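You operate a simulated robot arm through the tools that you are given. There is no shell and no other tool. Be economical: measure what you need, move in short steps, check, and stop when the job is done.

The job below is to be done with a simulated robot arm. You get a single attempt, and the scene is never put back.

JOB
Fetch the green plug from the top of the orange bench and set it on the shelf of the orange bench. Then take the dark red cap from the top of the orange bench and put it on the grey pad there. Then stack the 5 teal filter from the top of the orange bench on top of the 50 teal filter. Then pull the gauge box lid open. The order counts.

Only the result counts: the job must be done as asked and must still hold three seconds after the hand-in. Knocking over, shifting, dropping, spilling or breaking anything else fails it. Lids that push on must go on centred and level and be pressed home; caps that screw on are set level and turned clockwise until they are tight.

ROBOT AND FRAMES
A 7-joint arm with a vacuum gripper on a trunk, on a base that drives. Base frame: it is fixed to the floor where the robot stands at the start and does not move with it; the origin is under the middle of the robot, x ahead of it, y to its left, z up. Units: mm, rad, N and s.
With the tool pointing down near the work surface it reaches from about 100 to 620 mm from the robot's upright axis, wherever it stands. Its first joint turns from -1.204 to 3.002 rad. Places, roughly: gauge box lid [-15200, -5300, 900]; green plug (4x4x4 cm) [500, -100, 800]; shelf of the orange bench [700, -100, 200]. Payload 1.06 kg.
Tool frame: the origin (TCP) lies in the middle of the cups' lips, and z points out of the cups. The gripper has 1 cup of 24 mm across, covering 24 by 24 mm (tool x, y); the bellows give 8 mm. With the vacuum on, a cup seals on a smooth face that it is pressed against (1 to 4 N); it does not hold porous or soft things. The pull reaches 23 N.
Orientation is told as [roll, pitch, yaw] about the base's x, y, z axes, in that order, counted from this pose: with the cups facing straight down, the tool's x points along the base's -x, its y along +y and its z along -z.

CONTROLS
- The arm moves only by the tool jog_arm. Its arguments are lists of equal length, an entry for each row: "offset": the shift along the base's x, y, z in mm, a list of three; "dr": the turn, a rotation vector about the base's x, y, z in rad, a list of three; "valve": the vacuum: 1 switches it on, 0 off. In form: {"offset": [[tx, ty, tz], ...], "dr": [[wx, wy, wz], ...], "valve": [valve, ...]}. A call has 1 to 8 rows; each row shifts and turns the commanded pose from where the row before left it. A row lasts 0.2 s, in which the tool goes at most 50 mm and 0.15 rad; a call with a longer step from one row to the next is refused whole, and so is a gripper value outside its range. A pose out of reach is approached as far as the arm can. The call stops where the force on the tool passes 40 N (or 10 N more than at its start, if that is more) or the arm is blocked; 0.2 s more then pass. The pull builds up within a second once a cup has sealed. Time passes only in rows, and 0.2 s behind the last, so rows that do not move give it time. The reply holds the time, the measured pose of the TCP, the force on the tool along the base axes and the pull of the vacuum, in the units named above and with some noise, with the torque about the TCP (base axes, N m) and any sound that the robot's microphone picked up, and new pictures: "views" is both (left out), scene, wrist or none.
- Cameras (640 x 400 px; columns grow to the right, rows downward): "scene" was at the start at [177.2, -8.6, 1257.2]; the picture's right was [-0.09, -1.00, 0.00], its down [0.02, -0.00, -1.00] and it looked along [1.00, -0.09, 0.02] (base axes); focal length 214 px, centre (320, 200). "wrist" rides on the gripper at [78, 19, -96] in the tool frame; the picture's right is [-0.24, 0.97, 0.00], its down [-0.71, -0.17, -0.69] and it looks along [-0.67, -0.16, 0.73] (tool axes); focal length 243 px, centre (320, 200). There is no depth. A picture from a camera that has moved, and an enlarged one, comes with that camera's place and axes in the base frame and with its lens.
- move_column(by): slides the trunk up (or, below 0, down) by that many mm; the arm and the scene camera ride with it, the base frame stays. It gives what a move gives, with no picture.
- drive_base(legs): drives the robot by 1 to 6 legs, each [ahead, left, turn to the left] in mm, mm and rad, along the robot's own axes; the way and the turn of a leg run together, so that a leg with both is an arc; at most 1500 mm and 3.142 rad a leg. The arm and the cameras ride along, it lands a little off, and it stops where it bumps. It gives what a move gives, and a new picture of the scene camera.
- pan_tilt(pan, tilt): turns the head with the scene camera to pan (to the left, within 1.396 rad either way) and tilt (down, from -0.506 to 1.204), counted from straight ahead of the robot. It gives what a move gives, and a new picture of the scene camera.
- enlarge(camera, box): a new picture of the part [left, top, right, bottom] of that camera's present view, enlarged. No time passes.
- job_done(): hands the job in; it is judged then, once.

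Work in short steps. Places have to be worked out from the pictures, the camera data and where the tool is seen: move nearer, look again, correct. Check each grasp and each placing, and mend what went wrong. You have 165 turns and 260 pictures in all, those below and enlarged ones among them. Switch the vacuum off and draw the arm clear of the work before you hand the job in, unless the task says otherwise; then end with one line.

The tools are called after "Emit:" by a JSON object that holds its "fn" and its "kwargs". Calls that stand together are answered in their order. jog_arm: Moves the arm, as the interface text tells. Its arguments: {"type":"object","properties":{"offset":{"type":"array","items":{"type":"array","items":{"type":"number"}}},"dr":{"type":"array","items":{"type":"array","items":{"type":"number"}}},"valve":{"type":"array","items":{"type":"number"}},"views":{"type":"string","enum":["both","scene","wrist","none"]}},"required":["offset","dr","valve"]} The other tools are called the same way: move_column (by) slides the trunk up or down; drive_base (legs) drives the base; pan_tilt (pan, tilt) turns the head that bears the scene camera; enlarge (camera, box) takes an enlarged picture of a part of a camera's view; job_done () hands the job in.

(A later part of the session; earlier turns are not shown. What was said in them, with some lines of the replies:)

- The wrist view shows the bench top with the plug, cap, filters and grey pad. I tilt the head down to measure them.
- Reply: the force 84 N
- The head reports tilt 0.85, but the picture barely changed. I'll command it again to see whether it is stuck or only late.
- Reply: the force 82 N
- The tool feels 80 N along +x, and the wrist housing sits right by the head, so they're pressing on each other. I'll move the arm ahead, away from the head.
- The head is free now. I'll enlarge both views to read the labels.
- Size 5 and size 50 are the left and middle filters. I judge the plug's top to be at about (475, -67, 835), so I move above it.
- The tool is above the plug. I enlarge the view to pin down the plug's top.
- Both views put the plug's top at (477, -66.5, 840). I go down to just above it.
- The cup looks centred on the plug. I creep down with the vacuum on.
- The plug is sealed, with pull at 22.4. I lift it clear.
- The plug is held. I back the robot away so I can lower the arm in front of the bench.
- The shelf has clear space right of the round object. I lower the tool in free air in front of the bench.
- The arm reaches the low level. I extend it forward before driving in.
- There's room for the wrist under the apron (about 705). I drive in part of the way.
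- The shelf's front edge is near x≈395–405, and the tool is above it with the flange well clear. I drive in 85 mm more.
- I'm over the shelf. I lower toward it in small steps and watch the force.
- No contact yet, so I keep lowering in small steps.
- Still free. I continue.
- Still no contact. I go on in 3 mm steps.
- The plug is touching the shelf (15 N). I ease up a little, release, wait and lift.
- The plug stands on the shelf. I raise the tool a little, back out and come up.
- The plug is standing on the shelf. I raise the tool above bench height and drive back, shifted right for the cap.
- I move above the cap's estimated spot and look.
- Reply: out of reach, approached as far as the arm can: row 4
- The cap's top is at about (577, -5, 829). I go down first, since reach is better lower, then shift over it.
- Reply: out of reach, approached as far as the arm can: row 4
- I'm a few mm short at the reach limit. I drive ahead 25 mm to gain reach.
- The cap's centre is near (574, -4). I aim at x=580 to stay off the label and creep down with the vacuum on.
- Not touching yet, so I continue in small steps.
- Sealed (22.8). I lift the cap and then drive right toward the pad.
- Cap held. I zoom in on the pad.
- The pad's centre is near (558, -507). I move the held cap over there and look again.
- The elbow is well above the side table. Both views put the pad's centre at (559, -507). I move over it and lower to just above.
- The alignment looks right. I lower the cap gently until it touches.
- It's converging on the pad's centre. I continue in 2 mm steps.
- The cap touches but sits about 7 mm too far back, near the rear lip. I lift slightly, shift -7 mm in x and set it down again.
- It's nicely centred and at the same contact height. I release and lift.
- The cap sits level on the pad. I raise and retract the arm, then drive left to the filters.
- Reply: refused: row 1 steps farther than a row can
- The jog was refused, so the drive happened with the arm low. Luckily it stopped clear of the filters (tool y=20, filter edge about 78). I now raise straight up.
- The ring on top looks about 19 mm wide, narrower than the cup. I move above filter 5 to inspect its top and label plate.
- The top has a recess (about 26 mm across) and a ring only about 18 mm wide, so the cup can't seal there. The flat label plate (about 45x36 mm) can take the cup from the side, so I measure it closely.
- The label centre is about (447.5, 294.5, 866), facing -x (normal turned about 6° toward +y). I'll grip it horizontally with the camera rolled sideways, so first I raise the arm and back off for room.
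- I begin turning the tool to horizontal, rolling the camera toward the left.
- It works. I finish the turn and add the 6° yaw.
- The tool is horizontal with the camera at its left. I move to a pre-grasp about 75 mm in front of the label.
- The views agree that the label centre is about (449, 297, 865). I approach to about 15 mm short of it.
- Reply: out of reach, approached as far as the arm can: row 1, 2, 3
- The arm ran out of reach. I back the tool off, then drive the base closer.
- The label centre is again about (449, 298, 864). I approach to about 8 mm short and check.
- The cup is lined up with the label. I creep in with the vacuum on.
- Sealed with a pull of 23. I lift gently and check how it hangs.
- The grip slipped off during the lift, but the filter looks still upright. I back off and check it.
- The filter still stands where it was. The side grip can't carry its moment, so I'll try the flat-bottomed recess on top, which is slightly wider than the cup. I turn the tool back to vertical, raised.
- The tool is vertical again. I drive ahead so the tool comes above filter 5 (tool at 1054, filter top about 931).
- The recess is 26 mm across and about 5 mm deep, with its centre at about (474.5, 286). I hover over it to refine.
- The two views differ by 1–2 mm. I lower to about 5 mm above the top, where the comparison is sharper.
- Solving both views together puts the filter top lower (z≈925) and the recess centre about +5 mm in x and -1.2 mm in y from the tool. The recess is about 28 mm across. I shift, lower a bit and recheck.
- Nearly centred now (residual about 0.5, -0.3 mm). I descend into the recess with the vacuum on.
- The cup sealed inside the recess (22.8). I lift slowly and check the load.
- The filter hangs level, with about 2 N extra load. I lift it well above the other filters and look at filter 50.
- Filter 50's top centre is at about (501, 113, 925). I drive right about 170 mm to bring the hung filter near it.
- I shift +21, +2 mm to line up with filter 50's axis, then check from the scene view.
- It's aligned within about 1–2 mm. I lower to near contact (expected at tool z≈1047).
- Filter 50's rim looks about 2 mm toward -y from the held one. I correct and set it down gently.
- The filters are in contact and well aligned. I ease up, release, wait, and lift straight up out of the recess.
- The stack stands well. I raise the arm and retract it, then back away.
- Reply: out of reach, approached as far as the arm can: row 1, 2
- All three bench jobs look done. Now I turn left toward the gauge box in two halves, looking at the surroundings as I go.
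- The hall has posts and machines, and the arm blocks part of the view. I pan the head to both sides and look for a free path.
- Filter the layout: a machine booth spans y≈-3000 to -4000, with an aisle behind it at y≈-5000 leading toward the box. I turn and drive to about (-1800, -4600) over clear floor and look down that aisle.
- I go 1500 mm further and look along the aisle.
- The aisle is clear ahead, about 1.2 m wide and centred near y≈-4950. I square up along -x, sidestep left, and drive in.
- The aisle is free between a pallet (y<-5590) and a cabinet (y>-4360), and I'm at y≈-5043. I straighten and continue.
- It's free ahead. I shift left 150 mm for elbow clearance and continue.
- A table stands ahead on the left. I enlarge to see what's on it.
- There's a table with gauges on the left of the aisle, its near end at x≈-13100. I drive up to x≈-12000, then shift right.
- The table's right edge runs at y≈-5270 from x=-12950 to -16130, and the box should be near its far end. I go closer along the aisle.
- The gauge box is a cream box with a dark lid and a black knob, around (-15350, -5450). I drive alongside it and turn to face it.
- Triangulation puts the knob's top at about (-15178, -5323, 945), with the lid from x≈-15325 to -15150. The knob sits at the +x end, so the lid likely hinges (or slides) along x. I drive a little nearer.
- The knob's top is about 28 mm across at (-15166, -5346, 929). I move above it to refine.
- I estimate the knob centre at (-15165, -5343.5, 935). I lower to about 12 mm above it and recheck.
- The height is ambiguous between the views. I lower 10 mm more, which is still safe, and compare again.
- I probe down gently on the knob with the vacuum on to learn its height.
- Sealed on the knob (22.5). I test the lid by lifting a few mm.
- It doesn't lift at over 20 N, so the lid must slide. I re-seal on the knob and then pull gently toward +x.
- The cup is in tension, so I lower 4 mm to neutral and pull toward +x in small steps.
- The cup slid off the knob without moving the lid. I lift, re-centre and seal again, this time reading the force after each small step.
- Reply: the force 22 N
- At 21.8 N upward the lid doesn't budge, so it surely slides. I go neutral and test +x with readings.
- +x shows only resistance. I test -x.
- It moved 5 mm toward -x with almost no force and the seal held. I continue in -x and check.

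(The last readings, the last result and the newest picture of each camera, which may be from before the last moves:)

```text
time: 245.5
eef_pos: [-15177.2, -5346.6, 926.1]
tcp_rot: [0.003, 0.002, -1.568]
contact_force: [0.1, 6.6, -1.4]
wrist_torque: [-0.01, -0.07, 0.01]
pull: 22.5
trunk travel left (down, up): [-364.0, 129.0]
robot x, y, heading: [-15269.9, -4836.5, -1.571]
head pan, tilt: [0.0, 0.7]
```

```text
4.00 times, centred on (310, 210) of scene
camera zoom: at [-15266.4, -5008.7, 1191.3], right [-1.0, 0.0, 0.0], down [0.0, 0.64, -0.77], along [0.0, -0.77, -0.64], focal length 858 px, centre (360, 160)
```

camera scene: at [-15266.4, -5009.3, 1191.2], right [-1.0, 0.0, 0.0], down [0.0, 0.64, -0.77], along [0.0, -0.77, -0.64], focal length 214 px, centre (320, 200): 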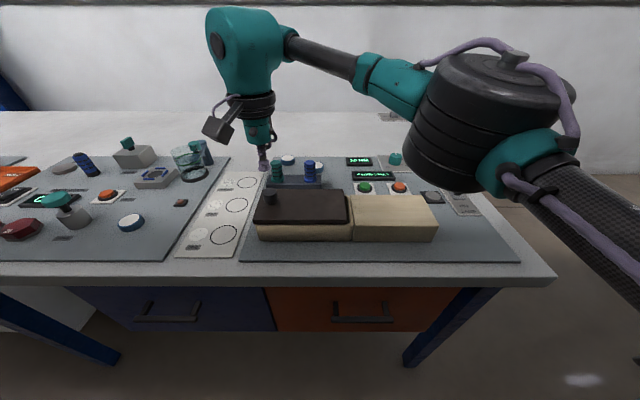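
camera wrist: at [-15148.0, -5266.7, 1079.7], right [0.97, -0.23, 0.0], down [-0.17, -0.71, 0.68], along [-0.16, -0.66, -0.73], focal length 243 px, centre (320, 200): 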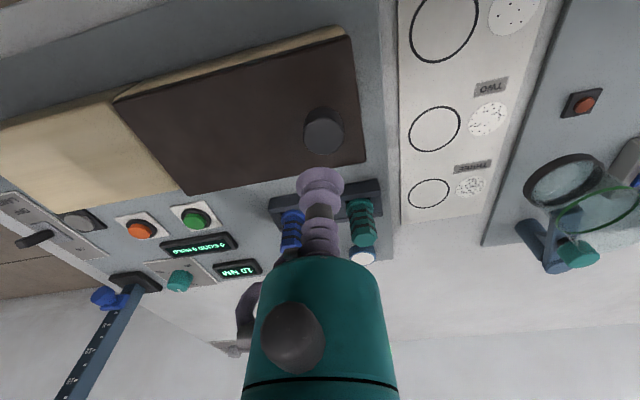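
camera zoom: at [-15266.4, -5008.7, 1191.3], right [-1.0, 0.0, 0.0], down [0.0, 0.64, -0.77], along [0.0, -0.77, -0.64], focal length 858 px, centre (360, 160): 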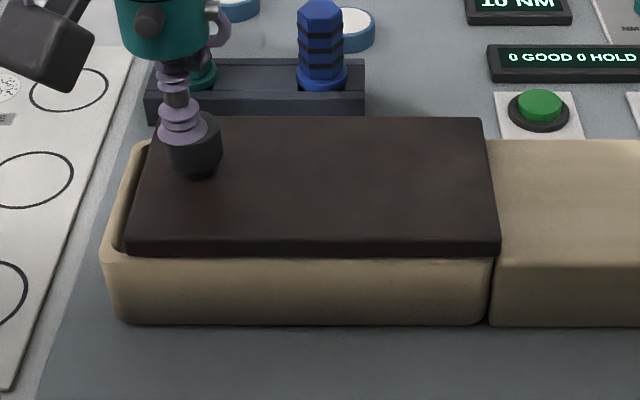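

The lid slides toward -x over the neighbouring block. I continue, easing the side force.

Emit:
{"fn": "jog_arm", "kwargs": {"offset": [[-5, 1, 0], [-7, 0, 0], [-7, 0, 0], [-7, 0, 0], [-7, 0, 0], [-7, 0, 0], [0, 0, 0]], "dr": [[0, 0, 0], [0, 0, 0], [0, 0, 0], [0, 0, 0], [0, 0, 0], [0, 0, 0], [0, 0, 0]], "valve": [1, 1, 1, 1, 1, 1, 1], "views": "scene"}}

```text
time: 247.1
eef_pos: [-15217.8, -5347.8, 925.1]
tcp_rot: [0.001, 0.0, -1.57]
contact_force: [-0.2, -3.3, 4.7]
wrist_torque: [-0.01, -0.05, 0.0]
pull: 22.8
trunk travel left (down, up): [-364.0, 129.0]
robot x, y, heading: [-15269.8, -4838.1, -1.562]
head pan, tilt: [0.0, 0.7]
camera scene: at [-15266.5, -5009.4, 1191.2], right [-1.0, 0.0, 0.0], down [0.0, 0.64, -0.76], along [0.0, -0.76, -0.64], focal length 214 px, centre (320, 200)
```

scene: 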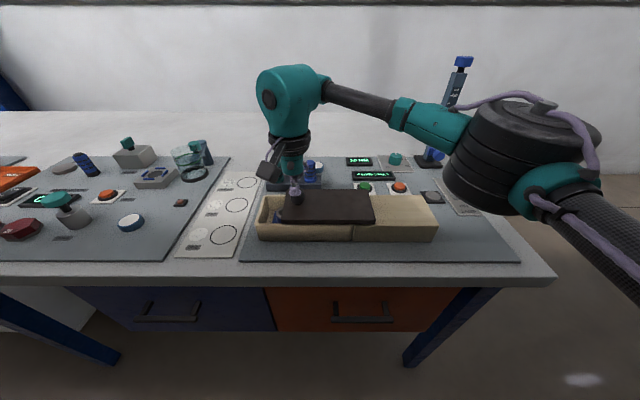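

The box is opening and the arm is clear. I keep sliding.

Emit:
{"fn": "jog_arm", "kwargs": {"offset": [[-7, 0, 0.5], [-7, 0, 0], [-7, 0, 0], [-7, 0, 0], [-7, 0, 0], [-7, 0, 0], [-7, 0, 0], [0, 0, 0]], "dr": [[0, 0, 0], [0, 0, 0], [0, 0, 0], [0, 0, 0], [0, 0, 0], [0, 0, 0], [0, 0, 0], [0, 0, 0]], "valve": [1, 1, 1, 1, 1, 1, 1, 1], "views": "scene"}}

```text
time: 248.9
eef_pos: [-15266.4, -5346.8, 923.5]
tcp_rot: [0.002, 0.004, -1.568]
contact_force: [-0.3, -6.1, -2.8]
wrist_torque: [0.03, -0.02, 0.0]
pull: 23.7
trunk travel left (down, up): [-364.0, 129.0]
robot x, y, heading: [-15268.4, -4836.8, -1.566]
head pan, tilt: [0.0, 0.7]
camera scene: at [-15266.4, -5010.1, 1191.1], right [-1.0, 0.0, 0.0], down [0.0, 0.64, -0.76], along [0.0, -0.76, -0.64], focal length 214 px, centre (320, 200)
```

scene: 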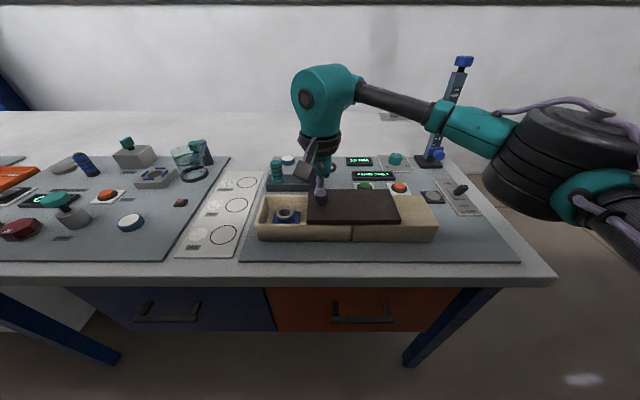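

Emit:
{"fn": "jog_arm", "kwargs": {"offset": [[-6, -0.7, 0], [-6, 0, 0], [-6, 0, 0], [-6, 0, 0], [-6, 0, 0], [-6, 0, 0], [0, 0, 0]], "dr": [[0, 0, 0], [0, 0, 0], [0, 0, 0], [0, 0, 0], [0, 0, 0], [0, 0, 0], [0, 0, 0]], "valve": [1, 1, 1, 1, 1, 1, 1], "views": "scene"}}

```text
time: 250.5
eef_pos: [-15302.4, -5347.0, 926.8]
tcp_rot: [0.001, 0.001, -1.569]
contact_force: [-0.1, 3.4, -2.3]
wrist_torque: [0.04, -0.03, 0.0]
pull: 22.9
trunk travel left (down, up): [-364.0, 129.0]
robot x, y, heading: [-15266.8, -4839.5, -1.568]
head pan, tilt: [0.0, 0.7]
camera scene: at [-15266.5, -5009.2, 1191.3], right [-1.0, 0.0, 0.0], down [0.0, 0.64, -0.77], along [0.0, -0.77, -0.64], focal length 214 px, centre (320, 200)
```

scene: 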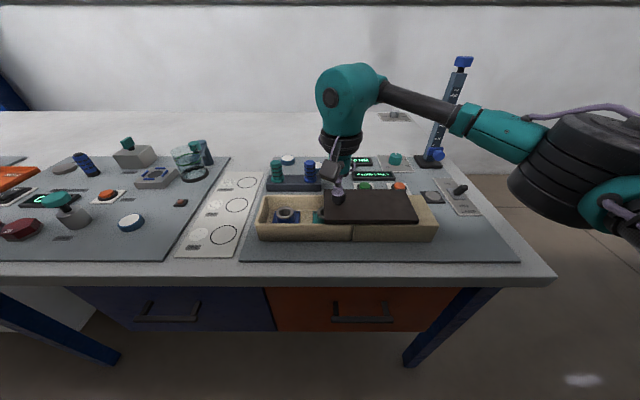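

About two thirds is open. I continue until the stop.

Emit:
{"fn": "jog_arm", "kwargs": {"offset": [[-5, 0.3, 0], [-5, 0, 0], [-5, 0, 0], [-5, 0, 0], [-5, 0, 0], [-5, 0, 0], [0, 0, 0]], "dr": [[0, 0, 0], [0, 0, 0], [0, 0, 0], [0, 0, 0], [0, 0, 0], [0, 0, 0], [0, 0, 0]], "valve": [1, 1, 1, 1, 1, 1, 1], "views": "scene"}}

```text
time: 252.1
eef_pos: [-15333.3, -5347.4, 926.4]
tcp_rot: [0.001, 0.002, -1.568]
contact_force: [-0.4, -1.2, 0.5]
wrist_torque: [0.01, -0.02, 0.04]
pull: 23.6
trunk travel left (down, up): [-364.0, 129.0]
robot x, y, heading: [-15271.3, -4836.9, -1.569]
head pan, tilt: [0.0, 0.7]
camera scene: at [-15266.4, -5009.3, 1191.2], right [-1.0, 0.0, 0.0], down [0.0, 0.64, -0.76], along [0.0, -0.76, -0.64], focal length 214 px, centre (320, 200)
```

scene: 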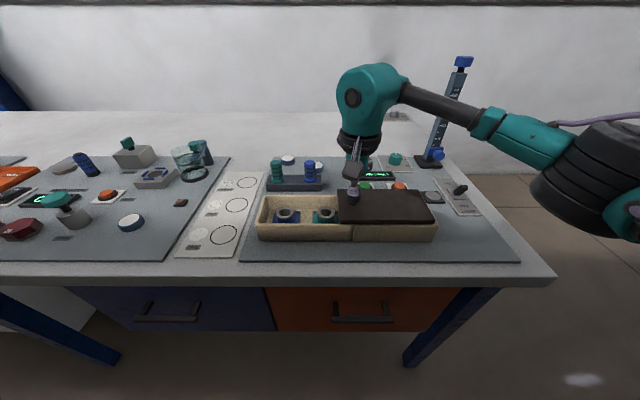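

Emit:
{"fn": "jog_arm", "kwargs": {"offset": [[-4, 0, 0], [-4, 0, 0], [-3, 0, 0], [-3, 0, 0], [-3, 0, 0], [-3, 0, 0], [0, 0, 0]], "dr": [[0, 0, 0], [0, 0, 0], [0, 0, 0], [0, 0, 0], [0, 0, 0], [0, 0, 0], [0, 0, 0]], "valve": [1, 1, 1, 1, 1, 1, 1], "views": "scene"}}

```text
time: 253.7
eef_pos: [-15353.6, -5345.8, 924.1]
tcp_rot: [0.0, 0.003, -1.57]
contact_force: [0.4, 0.5, 1.0]
wrist_torque: [0.0, -0.01, -0.03]
pull: 0.0
trunk travel left (down, up): [-364.0, 129.0]
robot x, y, heading: [-15270.4, -4837.7, -1.567]
head pan, tilt: [0.0, 0.7]
camera scene: at [-15266.4, -5009.3, 1191.2], right [-1.0, 0.0, 0.0], down [0.0, 0.64, -0.76], along [0.0, -0.76, -0.64], focal length 214 px, centre (320, 200)
```

scene: 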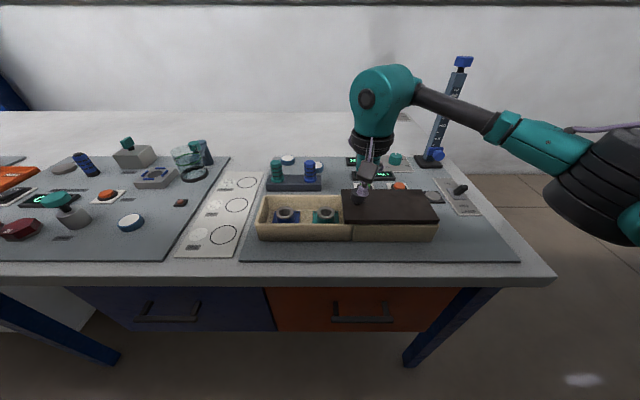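

The seal broke at the end stop, so the lid is at full travel. I switch the vacuum off, lift straight up and check.

Emit:
{"fn": "jog_arm", "kwargs": {"offset": [[0, 0, 3], [0, 0, 10], [0, 0, 30], [0, 0, 40], [0, 0, 40], [0, 0, 40], [0, 0, 0]], "dr": [[0, 0, 0], [0, 0, 0], [0, 0, 0], [0, 0, 0], [0, 0, 0], [0, 0, 0], [0, 0, 0]], "valve": [0, 0, 0, 0, 0, 0, 0], "views": "none"}}

Emit:
{"fn": "enlarge", "kwargs": {"camera": "scene", "box": [230, 160, 450, 265]}}

```text
time: 255.3
eef_pos: [-15354.4, -5344.3, 1089.4]
tcp_rot: [0.004, 0.002, -1.57]
contact_force: [0.3, -0.5, 0.5]
wrist_torque: [0.01, 0.01, -0.02]
pull: 0.1
trunk travel left (down, up): [-364.0, 129.0]
robot x, y, heading: [-15267.8, -4838.6, -1.571]
head pan, tilt: [0.0, 0.7]
```

```text
2.91 times, centred on (340, 212) of scene
camera zoom: at [-15266.4, -5009.5, 1191.2], right [-1.0, 0.0, 0.0], down [0.0, 0.64, -0.76], along [0.0, -0.76, -0.64], focal length 624 px, centre (262, 164)
```

zoom: 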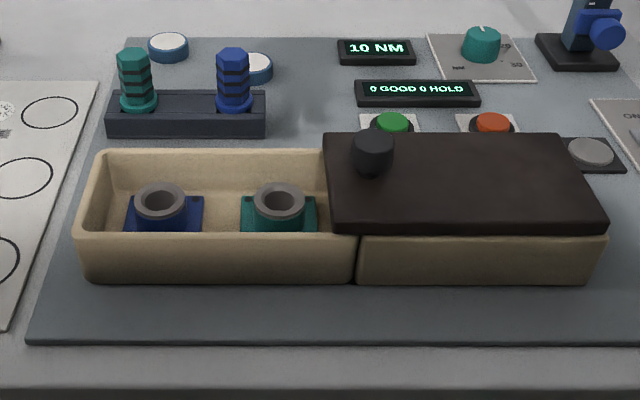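

The lid is fully open and resting, the vacuum is off and the arm is clear. I hand the job in.

Emit:
{"fn": "job_done", "kwargs": {}}

```text
The job is handed in.
```

All four steps are done in order and handed in: the green plug is on the shelf, the red cap is on the grey pad, the 5 filter is stacked on the 50 filter, and the gauge box lid is slid fully open.
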